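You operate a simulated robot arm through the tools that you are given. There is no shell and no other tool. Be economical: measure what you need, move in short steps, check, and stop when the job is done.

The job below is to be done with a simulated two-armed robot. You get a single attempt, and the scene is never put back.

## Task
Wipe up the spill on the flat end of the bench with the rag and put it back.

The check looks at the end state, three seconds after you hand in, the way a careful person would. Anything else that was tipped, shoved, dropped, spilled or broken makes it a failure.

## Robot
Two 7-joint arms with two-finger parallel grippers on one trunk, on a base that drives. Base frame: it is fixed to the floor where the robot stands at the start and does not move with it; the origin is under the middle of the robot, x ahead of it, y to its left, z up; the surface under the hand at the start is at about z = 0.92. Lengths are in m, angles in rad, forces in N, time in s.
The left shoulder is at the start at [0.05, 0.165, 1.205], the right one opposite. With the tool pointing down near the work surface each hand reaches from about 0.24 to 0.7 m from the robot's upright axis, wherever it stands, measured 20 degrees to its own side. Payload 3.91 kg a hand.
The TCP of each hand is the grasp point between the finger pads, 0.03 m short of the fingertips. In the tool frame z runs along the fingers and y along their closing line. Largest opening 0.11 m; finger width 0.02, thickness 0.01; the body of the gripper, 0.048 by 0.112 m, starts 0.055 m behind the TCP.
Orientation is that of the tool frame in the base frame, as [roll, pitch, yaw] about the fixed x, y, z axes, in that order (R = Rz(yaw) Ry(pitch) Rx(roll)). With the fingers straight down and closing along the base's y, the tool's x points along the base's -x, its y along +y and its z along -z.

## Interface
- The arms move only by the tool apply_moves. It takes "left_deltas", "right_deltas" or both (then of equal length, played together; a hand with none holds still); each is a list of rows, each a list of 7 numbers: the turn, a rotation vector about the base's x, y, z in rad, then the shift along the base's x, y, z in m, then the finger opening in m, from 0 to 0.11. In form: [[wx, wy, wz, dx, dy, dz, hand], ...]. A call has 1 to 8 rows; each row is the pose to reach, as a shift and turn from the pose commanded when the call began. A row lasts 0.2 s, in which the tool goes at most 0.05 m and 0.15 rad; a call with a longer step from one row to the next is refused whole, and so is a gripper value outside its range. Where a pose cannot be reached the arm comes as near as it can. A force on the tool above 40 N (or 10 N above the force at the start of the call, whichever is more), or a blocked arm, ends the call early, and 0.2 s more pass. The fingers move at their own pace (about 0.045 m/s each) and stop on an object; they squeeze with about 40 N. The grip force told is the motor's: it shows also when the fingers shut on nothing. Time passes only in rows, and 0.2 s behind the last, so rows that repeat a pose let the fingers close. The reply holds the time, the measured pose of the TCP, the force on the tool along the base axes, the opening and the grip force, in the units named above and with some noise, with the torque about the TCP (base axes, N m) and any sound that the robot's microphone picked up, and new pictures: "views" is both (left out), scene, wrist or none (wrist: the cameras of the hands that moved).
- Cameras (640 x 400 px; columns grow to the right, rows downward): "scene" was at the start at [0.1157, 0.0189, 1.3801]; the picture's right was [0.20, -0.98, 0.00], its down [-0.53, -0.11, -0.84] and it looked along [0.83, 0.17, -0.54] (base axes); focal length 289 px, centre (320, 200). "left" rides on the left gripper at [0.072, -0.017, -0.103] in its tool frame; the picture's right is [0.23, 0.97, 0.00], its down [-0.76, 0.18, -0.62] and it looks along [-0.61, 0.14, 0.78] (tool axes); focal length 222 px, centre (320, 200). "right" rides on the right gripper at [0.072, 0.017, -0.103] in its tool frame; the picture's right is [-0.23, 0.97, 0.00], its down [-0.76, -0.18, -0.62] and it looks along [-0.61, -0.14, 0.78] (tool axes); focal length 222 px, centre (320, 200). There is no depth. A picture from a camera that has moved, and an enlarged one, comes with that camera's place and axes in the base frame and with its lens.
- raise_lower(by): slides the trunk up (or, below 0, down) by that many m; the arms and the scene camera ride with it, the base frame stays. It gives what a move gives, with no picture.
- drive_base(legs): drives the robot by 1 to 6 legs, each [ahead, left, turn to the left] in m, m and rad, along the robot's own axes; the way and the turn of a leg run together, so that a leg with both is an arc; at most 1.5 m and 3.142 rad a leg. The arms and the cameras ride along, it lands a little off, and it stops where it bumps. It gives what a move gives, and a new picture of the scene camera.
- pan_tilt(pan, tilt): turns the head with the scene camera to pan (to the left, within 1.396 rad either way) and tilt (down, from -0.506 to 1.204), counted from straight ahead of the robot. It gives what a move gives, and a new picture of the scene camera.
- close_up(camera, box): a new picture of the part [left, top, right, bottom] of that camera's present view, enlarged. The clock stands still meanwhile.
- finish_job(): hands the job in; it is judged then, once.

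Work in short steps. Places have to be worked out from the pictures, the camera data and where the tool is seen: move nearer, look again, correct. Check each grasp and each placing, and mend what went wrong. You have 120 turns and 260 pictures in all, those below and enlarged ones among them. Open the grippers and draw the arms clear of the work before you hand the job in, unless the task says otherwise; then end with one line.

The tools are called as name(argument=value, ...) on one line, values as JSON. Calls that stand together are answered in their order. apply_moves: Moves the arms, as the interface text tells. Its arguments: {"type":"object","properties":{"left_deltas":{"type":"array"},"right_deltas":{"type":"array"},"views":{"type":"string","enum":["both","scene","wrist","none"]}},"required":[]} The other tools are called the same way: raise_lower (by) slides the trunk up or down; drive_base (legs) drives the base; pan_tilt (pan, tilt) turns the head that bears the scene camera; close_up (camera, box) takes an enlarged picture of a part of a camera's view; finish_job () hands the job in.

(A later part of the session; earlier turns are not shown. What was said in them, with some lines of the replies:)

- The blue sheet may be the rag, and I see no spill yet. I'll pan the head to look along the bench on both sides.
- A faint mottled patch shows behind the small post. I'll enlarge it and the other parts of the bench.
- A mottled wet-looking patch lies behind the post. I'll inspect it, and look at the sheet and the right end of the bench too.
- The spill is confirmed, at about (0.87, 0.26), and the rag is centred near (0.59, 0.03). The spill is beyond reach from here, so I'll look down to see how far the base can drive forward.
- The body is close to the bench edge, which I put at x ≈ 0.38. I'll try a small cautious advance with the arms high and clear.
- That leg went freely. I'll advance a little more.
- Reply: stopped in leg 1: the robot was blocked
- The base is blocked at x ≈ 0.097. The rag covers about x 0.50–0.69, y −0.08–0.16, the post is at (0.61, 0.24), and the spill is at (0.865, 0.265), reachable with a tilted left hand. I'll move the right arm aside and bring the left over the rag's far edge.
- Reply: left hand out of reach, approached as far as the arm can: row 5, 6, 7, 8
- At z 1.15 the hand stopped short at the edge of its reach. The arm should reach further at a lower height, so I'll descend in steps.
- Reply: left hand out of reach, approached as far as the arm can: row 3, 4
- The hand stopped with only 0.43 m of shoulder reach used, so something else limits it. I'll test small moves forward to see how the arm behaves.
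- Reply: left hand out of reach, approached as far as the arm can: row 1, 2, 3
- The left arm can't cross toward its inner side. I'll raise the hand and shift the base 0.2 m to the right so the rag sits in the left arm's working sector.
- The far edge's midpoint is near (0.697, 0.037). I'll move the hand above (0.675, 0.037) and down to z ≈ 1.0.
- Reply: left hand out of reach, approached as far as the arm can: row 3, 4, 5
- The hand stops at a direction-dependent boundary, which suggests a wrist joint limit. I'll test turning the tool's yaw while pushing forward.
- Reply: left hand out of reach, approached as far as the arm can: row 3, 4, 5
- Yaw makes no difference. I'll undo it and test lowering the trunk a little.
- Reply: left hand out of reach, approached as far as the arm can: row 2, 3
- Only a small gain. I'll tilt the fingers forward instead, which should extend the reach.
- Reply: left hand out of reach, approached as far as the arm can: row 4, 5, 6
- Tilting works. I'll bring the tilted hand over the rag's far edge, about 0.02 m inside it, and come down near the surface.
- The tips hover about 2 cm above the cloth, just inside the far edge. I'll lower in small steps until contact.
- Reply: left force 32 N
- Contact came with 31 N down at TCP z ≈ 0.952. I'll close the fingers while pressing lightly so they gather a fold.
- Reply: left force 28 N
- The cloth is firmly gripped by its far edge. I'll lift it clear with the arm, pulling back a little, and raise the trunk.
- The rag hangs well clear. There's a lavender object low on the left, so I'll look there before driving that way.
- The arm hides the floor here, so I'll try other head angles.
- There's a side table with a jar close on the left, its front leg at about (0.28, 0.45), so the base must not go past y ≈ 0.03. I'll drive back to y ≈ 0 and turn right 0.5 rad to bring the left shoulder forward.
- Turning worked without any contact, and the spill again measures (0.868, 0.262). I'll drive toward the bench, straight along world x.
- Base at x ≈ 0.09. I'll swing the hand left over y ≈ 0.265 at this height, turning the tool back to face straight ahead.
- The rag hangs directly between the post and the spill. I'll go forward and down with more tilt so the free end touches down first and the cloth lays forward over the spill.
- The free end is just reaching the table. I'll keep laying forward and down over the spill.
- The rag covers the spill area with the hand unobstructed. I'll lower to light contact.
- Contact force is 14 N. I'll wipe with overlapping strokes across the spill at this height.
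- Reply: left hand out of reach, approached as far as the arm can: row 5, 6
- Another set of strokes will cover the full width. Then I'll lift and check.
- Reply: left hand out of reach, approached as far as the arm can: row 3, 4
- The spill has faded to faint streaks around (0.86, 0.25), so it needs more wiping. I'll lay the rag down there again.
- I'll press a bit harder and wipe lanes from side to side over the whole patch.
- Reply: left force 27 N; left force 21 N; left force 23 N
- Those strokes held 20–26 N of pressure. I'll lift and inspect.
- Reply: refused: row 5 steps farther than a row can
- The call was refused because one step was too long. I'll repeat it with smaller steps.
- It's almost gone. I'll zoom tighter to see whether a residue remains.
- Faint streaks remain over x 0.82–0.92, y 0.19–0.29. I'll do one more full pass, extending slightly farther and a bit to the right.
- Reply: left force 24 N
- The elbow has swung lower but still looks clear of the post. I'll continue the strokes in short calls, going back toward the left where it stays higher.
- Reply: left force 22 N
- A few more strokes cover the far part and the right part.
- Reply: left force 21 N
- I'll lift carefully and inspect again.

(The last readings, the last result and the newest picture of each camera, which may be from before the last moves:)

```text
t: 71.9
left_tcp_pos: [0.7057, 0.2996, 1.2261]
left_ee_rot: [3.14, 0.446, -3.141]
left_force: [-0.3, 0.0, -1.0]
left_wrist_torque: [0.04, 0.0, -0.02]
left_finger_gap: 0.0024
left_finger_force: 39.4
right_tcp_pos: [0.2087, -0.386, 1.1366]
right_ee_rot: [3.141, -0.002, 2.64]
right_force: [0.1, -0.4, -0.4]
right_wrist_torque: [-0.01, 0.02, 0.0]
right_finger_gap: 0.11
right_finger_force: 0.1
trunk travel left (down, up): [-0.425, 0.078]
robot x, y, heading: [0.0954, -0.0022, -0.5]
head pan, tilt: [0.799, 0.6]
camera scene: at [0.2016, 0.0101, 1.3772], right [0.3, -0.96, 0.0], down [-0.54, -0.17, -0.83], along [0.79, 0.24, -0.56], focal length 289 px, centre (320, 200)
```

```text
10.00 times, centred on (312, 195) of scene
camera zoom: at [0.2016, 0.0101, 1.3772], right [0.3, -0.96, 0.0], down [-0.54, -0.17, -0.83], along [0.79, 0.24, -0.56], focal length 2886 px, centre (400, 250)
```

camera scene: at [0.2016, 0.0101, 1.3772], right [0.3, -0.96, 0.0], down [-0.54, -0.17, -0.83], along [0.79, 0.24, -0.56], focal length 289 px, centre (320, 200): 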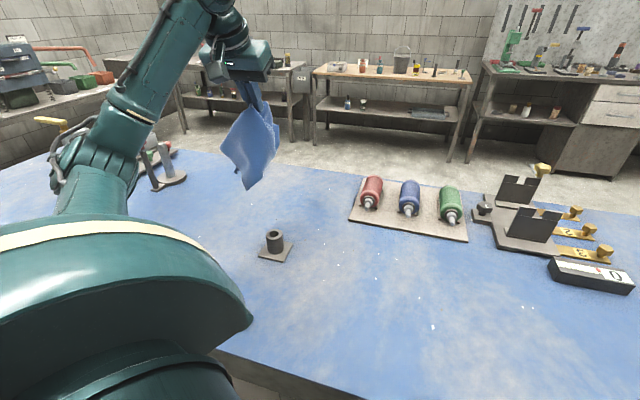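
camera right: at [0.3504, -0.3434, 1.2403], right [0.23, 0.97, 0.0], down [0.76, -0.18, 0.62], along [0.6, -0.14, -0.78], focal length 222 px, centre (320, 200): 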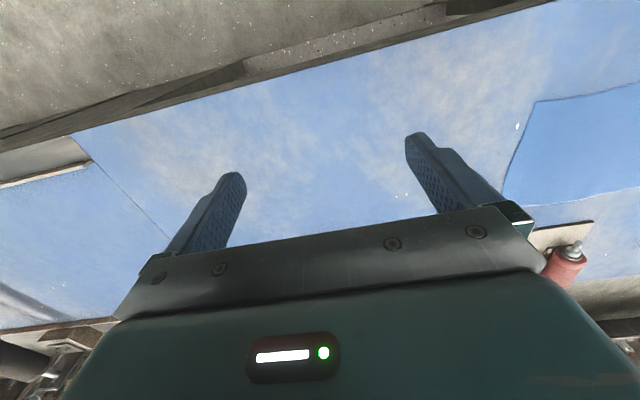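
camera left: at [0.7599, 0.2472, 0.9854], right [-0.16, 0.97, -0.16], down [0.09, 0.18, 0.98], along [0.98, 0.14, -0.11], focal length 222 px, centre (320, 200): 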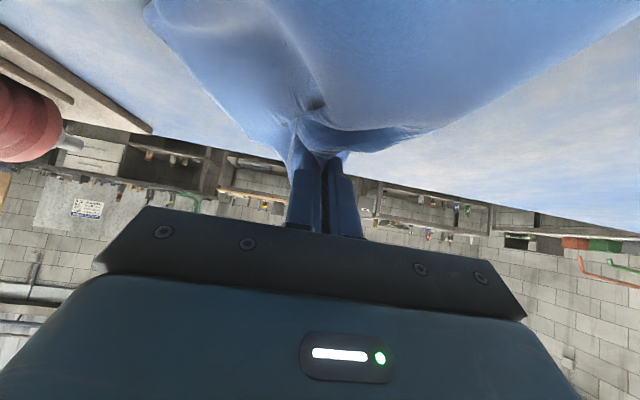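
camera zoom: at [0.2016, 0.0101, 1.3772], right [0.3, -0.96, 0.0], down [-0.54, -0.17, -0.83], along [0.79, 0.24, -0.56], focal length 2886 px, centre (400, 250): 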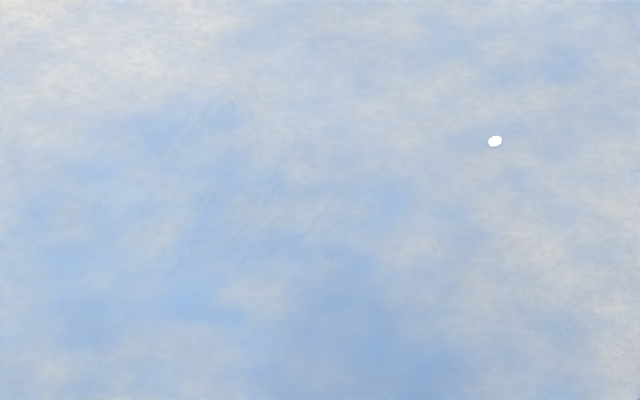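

The surface looks clean now. To put the rag back I'll reverse the moves, starting by swinging the hand back in front of the robot.

apply_moves(left_deltas=[[0, 0, -0.07, -0.02, -0.04, 0.005, 0], [0, 0, -0.14, -0.03, -0.085, 0.01, 0], [0, 0, -0.21, -0.03, -0.13, 0.012, 0], [0, 0, -0.28, -0.03, -0.175, 0.012, 0], [0, 0, -0.35, -0.03, -0.22, 0.012, 0], [0, 0, -0.42, -0.03, -0.26, 0.012, 0], [0, 0, -0.5, -0.035, -0.3, 0.012, 0], [0, 0, -0.5, -0.04, -0.34, 0.012, 0]], views="scene")

```text
t: 73.7
left_tcp_pos: [0.6647, -0.044, 1.239]
left_ee_rot: [3.138, 0.449, 2.638]
left_force: [-0.4, -1.1, -0.2]
left_wrist_torque: [0.01, -0.01, 0.04]
left_finger_gap: 0.0024
left_finger_force: 40.2
right_tcp_pos: [0.2092, -0.3865, 1.1358]
right_ee_rot: [-3.142, -0.003, 2.637]
right_force: [0.6, -0.6, 0.9]
right_wrist_torque: [0.01, -0.03, -0.02]
right_finger_gap: 0.1101
right_finger_force: 0.1
trunk travel left (down, up): [-0.425, 0.078]
robot x, y, heading: [0.0915, -0.0046, -0.499]
head pan, tilt: [0.799, 0.6]
camera scene: at [0.202, 0.0092, 1.3772], right [0.3, -0.96, 0.0], down [-0.54, -0.17, -0.83], along [0.79, 0.24, -0.56], focal length 289 px, centre (320, 200)
```

scene: 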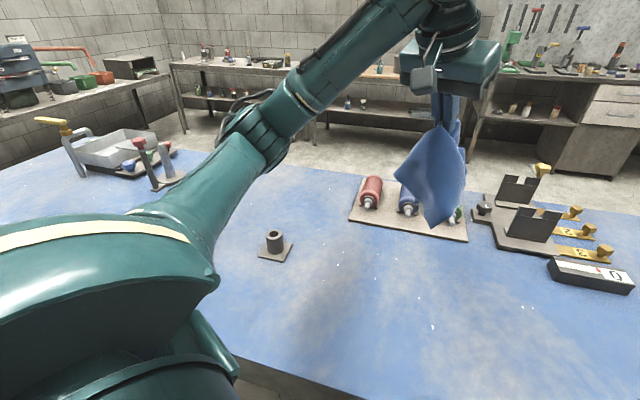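

The elbow is low but above the post. I'll back off, turn back, and look.

drive_base(legs=[[-0.062, -0.034, 0], [0, 0, 0.5]])

pan_tilt(pan=0.4, tilt=0.65)

```text
t: 76.1
left_tcp_pos: [0.5437, 0.2385, 1.2385]
left_ee_rot: [3.14, 0.447, 3.141]
left_force: [-0.1, 0.2, -0.3]
left_wrist_torque: [0.01, 0.0, -0.07]
left_finger_gap: 0.0028
left_finger_force: 40.4
right_tcp_pos: [0.3064, -0.2829, 1.1371]
right_ee_rot: [-3.141, -0.004, 3.14]
right_force: [0.0, -1.0, 0.4]
right_wrist_torque: [0.0, -0.04, 0.03]
right_finger_gap: 0.1099
right_finger_force: 0.1
trunk travel left (down, up): [-0.425, 0.078]
robot x, y, heading: [0.0214, -0.0041, -0.001]
head pan, tilt: [0.799, 0.6]
camera scene: at [0.1119, 0.0621, 1.3772], right [0.72, -0.7, 0.0], down [-0.39, -0.41, -0.82], along [0.57, 0.59, -0.57], focal length 289 px, centre (320, 200)
```

scene: 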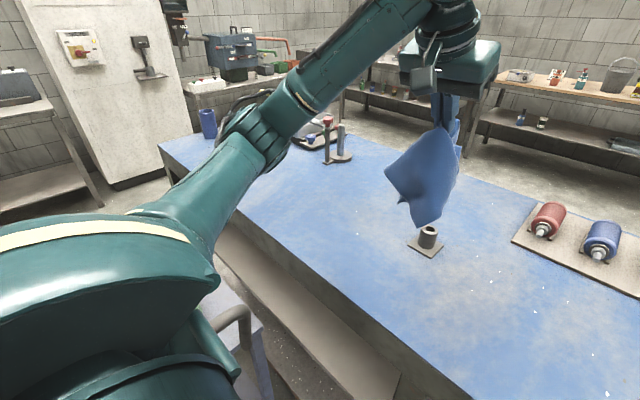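

```text
t: 77.0
left_tcp_pos: [0.5434, 0.238, 1.2381]
left_ee_rot: [3.14, 0.448, -3.141]
left_force: [0.1, -0.5, -0.4]
left_wrist_torque: [-0.02, -0.02, -0.05]
left_finger_gap: 0.0023
left_finger_force: 40.1
right_tcp_pos: [0.3083, -0.2826, 1.137]
right_ee_rot: [3.141, -0.004, 3.138]
right_force: [-0.1, 0.5, -0.6]
right_wrist_torque: [-0.03, 0.0, 0.01]
right_finger_gap: 0.1101
right_finger_force: 0.2
trunk travel left (down, up): [-0.425, 0.078]
robot x, y, heading: [0.0197, -0.0049, -0.0]
head pan, tilt: [0.4, 0.649]
camera scene: at [0.1302, 0.0324, 1.3729], right [0.39, -0.92, 0.0], down [-0.56, -0.24, -0.8], along [0.73, 0.31, -0.6], focal length 289 px, centre (320, 200)
```

scene: 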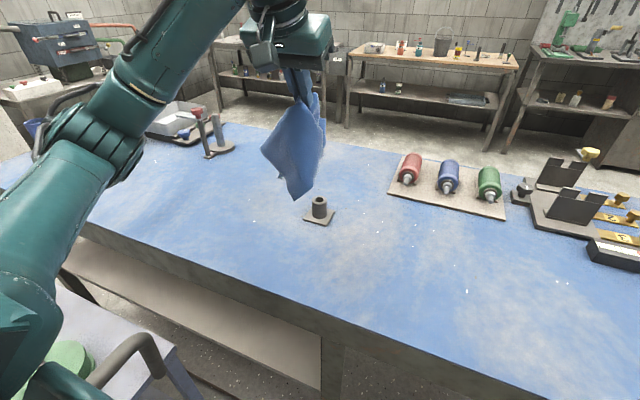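

All is clear. The side table on the left holds a green can, so moving right takes me away from it. I'll drive 0.2 m right, then forward to the pickup position.

drive_base(legs=[[0, -0.2, 0], [0.058, 0, 0]])

```text
t: 80.0
left_tcp_pos: [0.602, 0.0366, 1.2381]
left_ee_rot: [3.14, 0.447, 3.14]
left_force: [0.0, -0.4, -1.0]
left_wrist_torque: [0.01, 0.03, -0.02]
left_finger_gap: 0.0026
left_finger_force: 39.6
right_tcp_pos: [0.3652, -0.4835, 1.1372]
right_ee_rot: [-3.141, -0.002, 3.139]
right_force: [0.6, -0.5, 0.9]
right_wrist_torque: [0.04, 0.02, -0.03]
right_finger_gap: 0.1099
right_finger_force: 0.0
trunk travel left (down, up): [-0.425, 0.078]
robot x, y, heading: [0.0783, -0.2044, 0.0]
head pan, tilt: [0.4, 0.649]
camera scene: at [0.1889, -0.169, 1.3728], right [0.39, -0.92, 0.0], down [-0.56, -0.24, -0.8], along [0.73, 0.31, -0.61], focal length 289 px, centre (320, 200)
```

scene: 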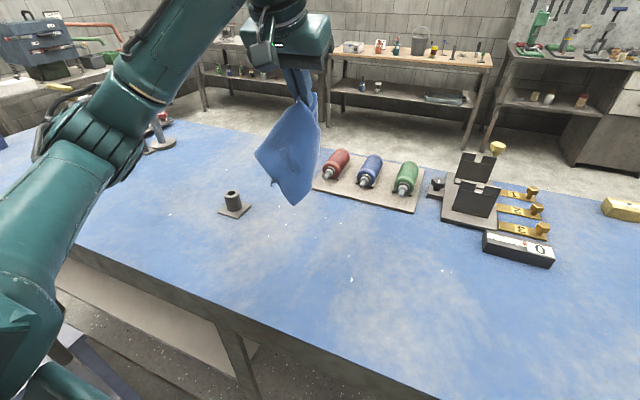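

Now I'll lay it out. I'll pull the hand back to x ≈ 0.50 so the free edge lands where it was, then lower.

apply_moves(left_deltas=[[0, 0, 0, -0.045, 0, 0, 0], [0, 0, 0, -0.08, 0, -0.02, 0], [0, 0, 0, -0.1, 0, -0.06, 0], [0, 0, 0, -0.1, 0.002, -0.095, 0]], views="scene")

```text
t: 81.0
left_tcp_pos: [0.5017, 0.0386, 1.143]
left_ee_rot: [3.14, 0.447, 3.138]
left_force: [-0.2, -0.6, -0.1]
left_wrist_torque: [0.01, 0.0, -0.04]
left_finger_gap: 0.0024
left_finger_force: 40.0
right_tcp_pos: [0.3644, -0.4844, 1.1369]
right_ee_rot: [3.141, -0.005, 3.139]
right_force: [0.1, 0.0, 0.4]
right_wrist_torque: [0.01, 0.02, 0.02]
right_finger_gap: 0.1103
right_finger_force: 0.1
trunk travel left (down, up): [-0.425, 0.078]
robot x, y, heading: [0.0799, -0.2006, -0.001]
head pan, tilt: [0.4, 0.649]
camera scene: at [0.188, -0.1688, 1.3729], right [0.39, -0.92, 0.0], down [-0.56, -0.24, -0.8], along [0.73, 0.31, -0.6], focal length 289 px, centre (320, 200)
```

scene: 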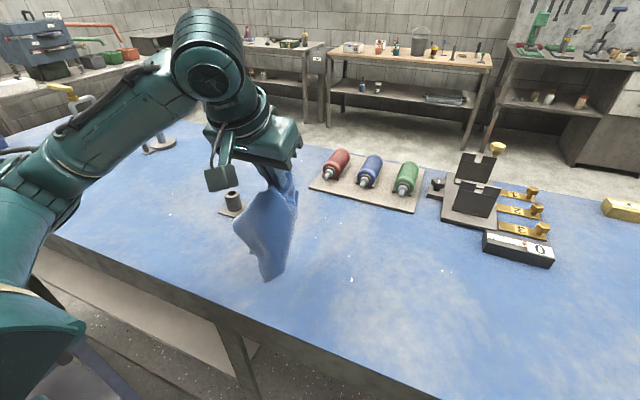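

The lower edge is about to touch at x ≈ 0.48. I'll lay the cloth forward and down toward its original far edge.

apply_moves(left_deltas=[[0, 0, 0, 0.015, 0, -0.035, 0], [0, 0, 0, 0.04, 0, -0.07, 0], [0, 0, 0, 0.075, 0, -0.105, 0], [0, 0, 0, 0.11, 0, -0.135, 0], [0, 0, 0, 0.145, 0.0, -0.16, 0], [0, 0, 0, 0.17, 0.0, -0.18, 0], [0, 0, 0, 0.175, 0.0, -0.187, 0]], views="both")

```text
t: 82.6
left_tcp_pos: [0.6759, 0.038, 0.9568]
left_ee_rot: [3.14, 0.451, 3.139]
left_force: [-1.6, -0.4, 1.0]
left_wrist_torque: [-0.01, 0.06, -0.03]
left_finger_gap: 0.0026
left_finger_force: 40.1
right_tcp_pos: [0.365, -0.4844, 1.1365]
right_ee_rot: [3.141, -0.002, 3.138]
right_force: [-0.5, 0.5, 0.0]
right_wrist_torque: [-0.01, 0.03, -0.01]
right_finger_gap: 0.11
right_finger_force: 0.0
trunk travel left (down, up): [-0.425, 0.078]
robot x, y, heading: [0.077, -0.2051, 0.001]
head pan, tilt: [0.4, 0.649]
camera scene: at [0.1875, -0.169, 1.373], right [0.39, -0.92, 0.0], down [-0.56, -0.24, -0.8], along [0.73, 0.31, -0.6], focal length 289 px, centre (320, 200)
camera left: at [0.5655, 0.0225, 1.019], right [-0.2, 0.97, -0.1], down [0.41, 0.18, 0.89], along [0.89, 0.14, -0.44], focal length 222 px, centre (320, 200)
```

scene: 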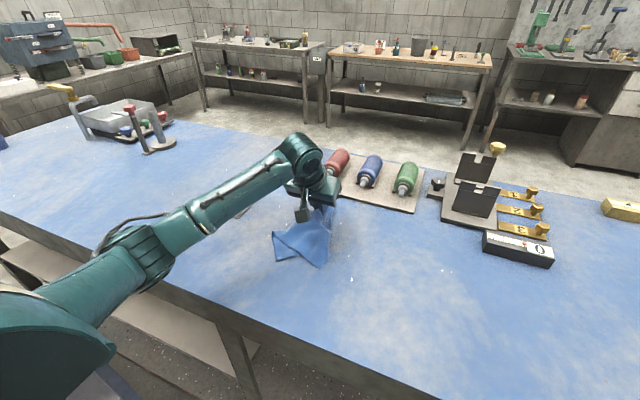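
left: 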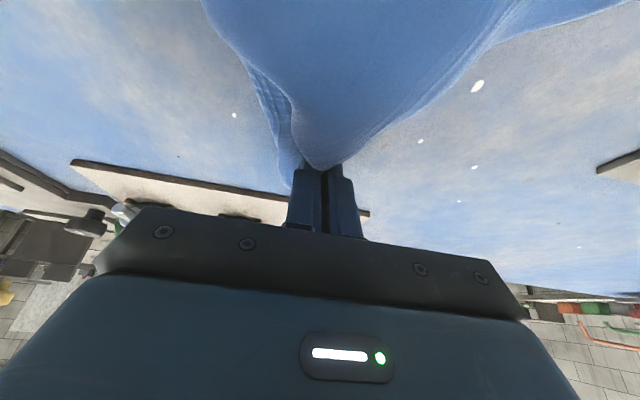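

The rag is laid but gathered. I'll release it here, lift straight up, and check the rag and the post.

apply_moves(left_deltas=[[0, 0, 0, 0, 0, -0.003, 0.02], [0, 0, 0, 0, 0, -0.003, 0.04], [0, 0, 0, 0, 0, -0.003, 0.05], [0, 0, 0, -0.01, 0, 0.03, 0.05], [0, 0, 0, -0.02, 0, 0.07, 0.05], [0, 0, 0, -0.03, 0, 0.11, 0.05], [0, 0, 0, -0.04, 0, 0.15, 0.05], [0, 0, 0, -0.06, 0, 0.19, 0.05]], views="both")

```text
t: 84.4
left_tcp_pos: [0.616, 0.0396, 1.1465]
left_ee_rot: [3.139, 0.447, 3.141]
left_force: [0.1, 0.9, 0.0]
left_wrist_torque: [0.02, -0.01, -0.02]
left_finger_gap: 0.0503
left_finger_force: 0.2
right_tcp_pos: [0.3645, -0.4842, 1.1372]
right_ee_rot: [-3.142, -0.001, 3.139]
right_force: [-0.5, -0.2, 0.6]
right_wrist_torque: [0.01, -0.04, -0.02]
right_finger_gap: 0.1097
right_finger_force: 0.0
trunk travel left (down, up): [-0.425, 0.078]
robot x, y, heading: [0.0772, -0.2052, -0.003]
head pan, tilt: [0.4, 0.649]
camera scene: at [0.1869, -0.1688, 1.3729], right [0.39, -0.92, 0.0], down [-0.56, -0.24, -0.8], along [0.73, 0.31, -0.6], focal length 289 px, centre (320, 200)
camera left: at [0.5048, 0.023, 1.2093], right [-0.21, 0.97, -0.1], down [0.42, 0.18, 0.89], along [0.89, 0.14, -0.44], focal length 222 px, centre (320, 200)
```

scene: 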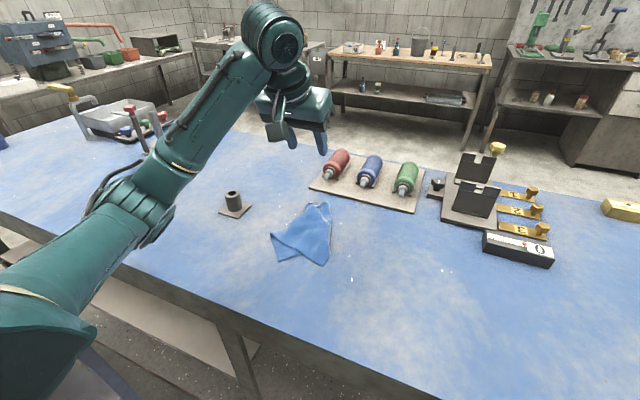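
left: 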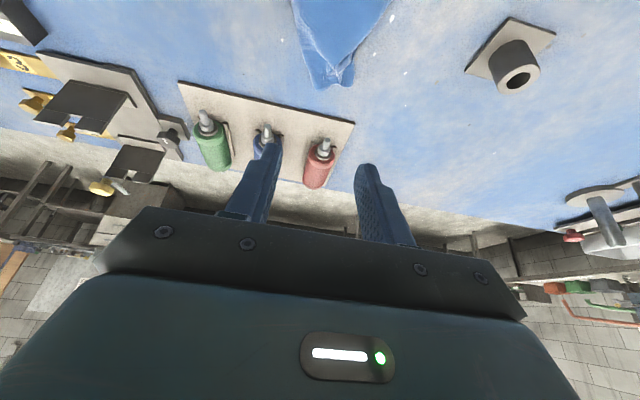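

The post is undisturbed and the rag's centre is at (0.598, 0.042), where it began, but it's folded. I'll take a closer look to see if it can be spread.

close_up(camera="scene", box=[240, 185, 368, 265])

close_up(camera="scene", box=[200, 120, 360, 220])

```text
5.00 times, centred on (304, 225) of scene
camera zoom: at [0.1869, -0.1688, 1.3729], right [0.39, -0.92, 0.0], down [-0.56, -0.24, -0.8], along [0.73, 0.31, -0.6], focal length 1443 px, centre (400, 75)
```

zoom: 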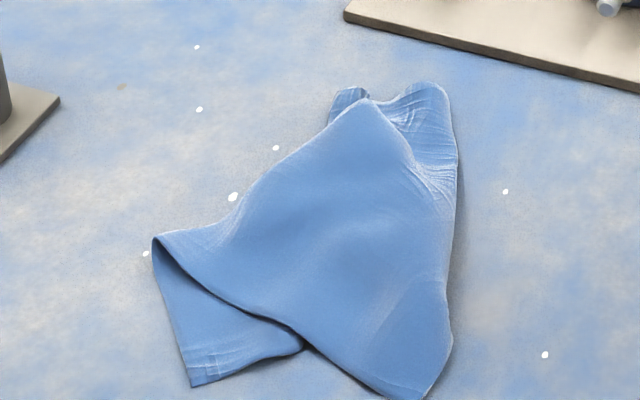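

```text
4.00 times, centred on (280, 170) of scene
camera zoom: at [0.1869, -0.1688, 1.3729], right [0.39, -0.92, 0.0], down [-0.56, -0.24, -0.8], along [0.73, 0.31, -0.6], focal length 1155 px, centre (480, 320)
```

zoom: 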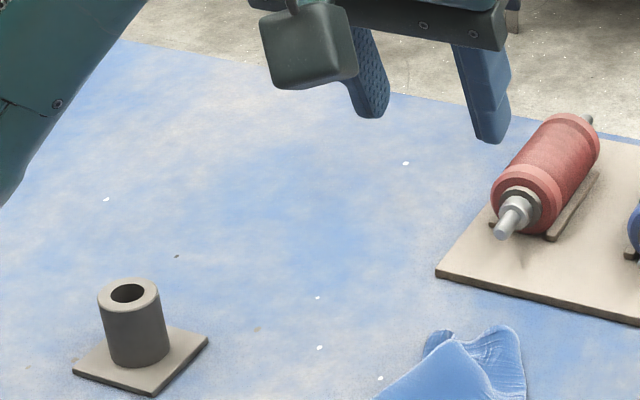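

The rag is back on its own spot, released, and the spill area looks clean. I'll draw the left arm back and back the base off slightly, then take a last look at the whole scene.

apply_moves(left_deltas=[[0, 0.1, 0, -0.03, 0.02, 0.03, 0.08], [0, 0.2, 0, -0.06, 0.05, 0.05, 0.1], [0, 0.3, 0, -0.09, 0.08, 0.07, 0.11], [0, 0.4, 0, -0.12, 0.11, 0.08, 0.11], [0, 0.447, 0, -0.14, 0.13, 0.08, 0.11]], views="none")

drive_base(legs=[[-0.07, 0, 0]])

close_up(camera="scene", box=[200, 130, 296, 190])

```text
t: 85.6
left_tcp_pos: [0.4748, 0.1694, 1.2258]
left_ee_rot: [-3.141, 0.0, 3.141]
left_force: [0.3, -0.5, 0.2]
left_wrist_torque: [0.01, -0.02, -0.04]
left_finger_gap: 0.11
left_finger_force: 0.0
right_tcp_pos: [0.3652, -0.4841, 1.1374]
right_ee_rot: [-3.141, -0.003, 3.138]
right_force: [-0.9, 0.6, -0.7]
right_wrist_torque: [0.0, -0.04, -0.02]
right_finger_gap: 0.11
right_finger_force: 0.1
trunk travel left (down, up): [-0.425, 0.078]
robot x, y, heading: [0.0803, -0.203, 0.0]
head pan, tilt: [0.4, 0.649]
```

```text
t: 86.6
left_tcp_pos: [0.4066, 0.1693, 1.2268]
left_ee_rot: [3.141, 0.002, 3.141]
left_force: [-0.7, 0.6, -0.1]
left_wrist_torque: [-0.02, -0.05, 0.01]
left_finger_gap: 0.11
left_finger_force: 0.0
right_tcp_pos: [0.2958, -0.4847, 1.1366]
right_ee_rot: [-3.142, -0.003, 3.139]
right_force: [-0.7, -0.5, 0.5]
right_wrist_torque: [0.0, -0.07, 0.0]
right_finger_gap: 0.11
right_finger_force: 0.1
trunk travel left (down, up): [-0.425, 0.078]
robot x, y, heading: [0.0098, -0.2039, -0.001]
head pan, tilt: [0.4, 0.649]
camera scene: at [0.1175, -0.169, 1.373], right [0.39, -0.92, 0.0], down [-0.56, -0.24, -0.8], along [0.73, 0.31, -0.6], focal length 289 px, centre (320, 200)
```

scene: 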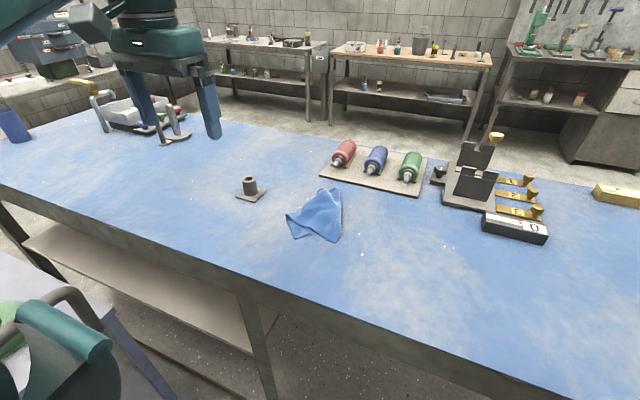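

```text
6.67 times, centred on (248, 160) of scene
camera zoom: at [0.1175, -0.169, 1.373], right [0.39, -0.92, 0.0], down [-0.56, -0.24, -0.8], along [0.73, 0.31, -0.6], focal length 1924 px, centre (800, 467)
```

zoom: 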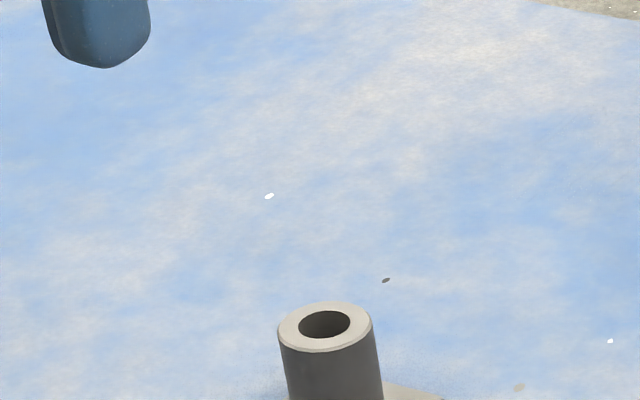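

The bench is clean and its items are in place. The left elbow hangs near the side table, so I'll check the can and jar there.

pan_tilt(pan=1.0, tilt=0.7)

```text
t: 87.6
left_tcp_pos: [0.4068, 0.1693, 1.2275]
left_ee_rot: [3.141, 0.002, 3.141]
left_force: [-0.4, -0.6, 0.2]
left_wrist_torque: [0.0, -0.03, -0.02]
left_finger_gap: 0.11
left_finger_force: 0.2
right_tcp_pos: [0.2963, -0.4849, 1.1373]
right_ee_rot: [-3.14, -0.004, 3.141]
right_force: [-0.2, -0.2, -1.5]
right_wrist_torque: [0.01, 0.04, 0.0]
right_finger_gap: 0.1103
right_finger_force: 0.0
trunk travel left (down, up): [-0.425, 0.078]
robot x, y, heading: [0.0077, -0.2041, 0.003]
head pan, tilt: [1.0, 0.7]
camera scene: at [0.0844, -0.1313, 1.3686], right [0.84, -0.54, 0.0], down [-0.35, -0.54, -0.77], along [0.41, 0.64, -0.64], focal length 289 px, centre (320, 200)
```

scene: 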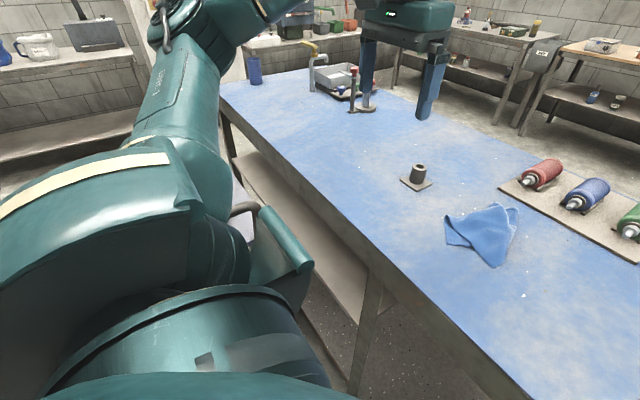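

The elbow is high, nothing is near the side table, and the teal flap belongs to the robot's shoulder. I'll take one last zoom of the spill spot from this angle.

close_up(camera="scene", box=[400, 80, 560, 180])

```text
4.00 times, centred on (480, 130) of scene
camera zoom: at [0.0844, -0.1313, 1.3686], right [0.84, -0.54, 0.0], down [-0.35, -0.54, -0.77], along [0.41, 0.64, -0.64], focal length 1155 px, centre (-320, 480)
```

zoom: 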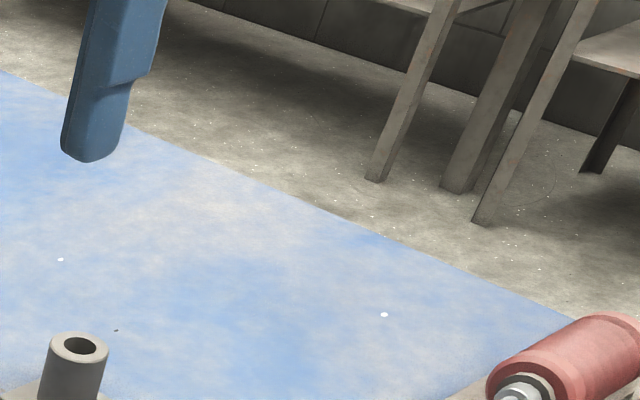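

The spill spot is clean, the rag is back on its place, and both grippers are open and clear, so I'm handing in.

finish_job()

```text
The job is handed in.
```

I wiped up the spill and put the rag back on its original spot, though it lies folded rather than flat as it started; the post, bottles and side-table items were not disturbed as far as I could see.
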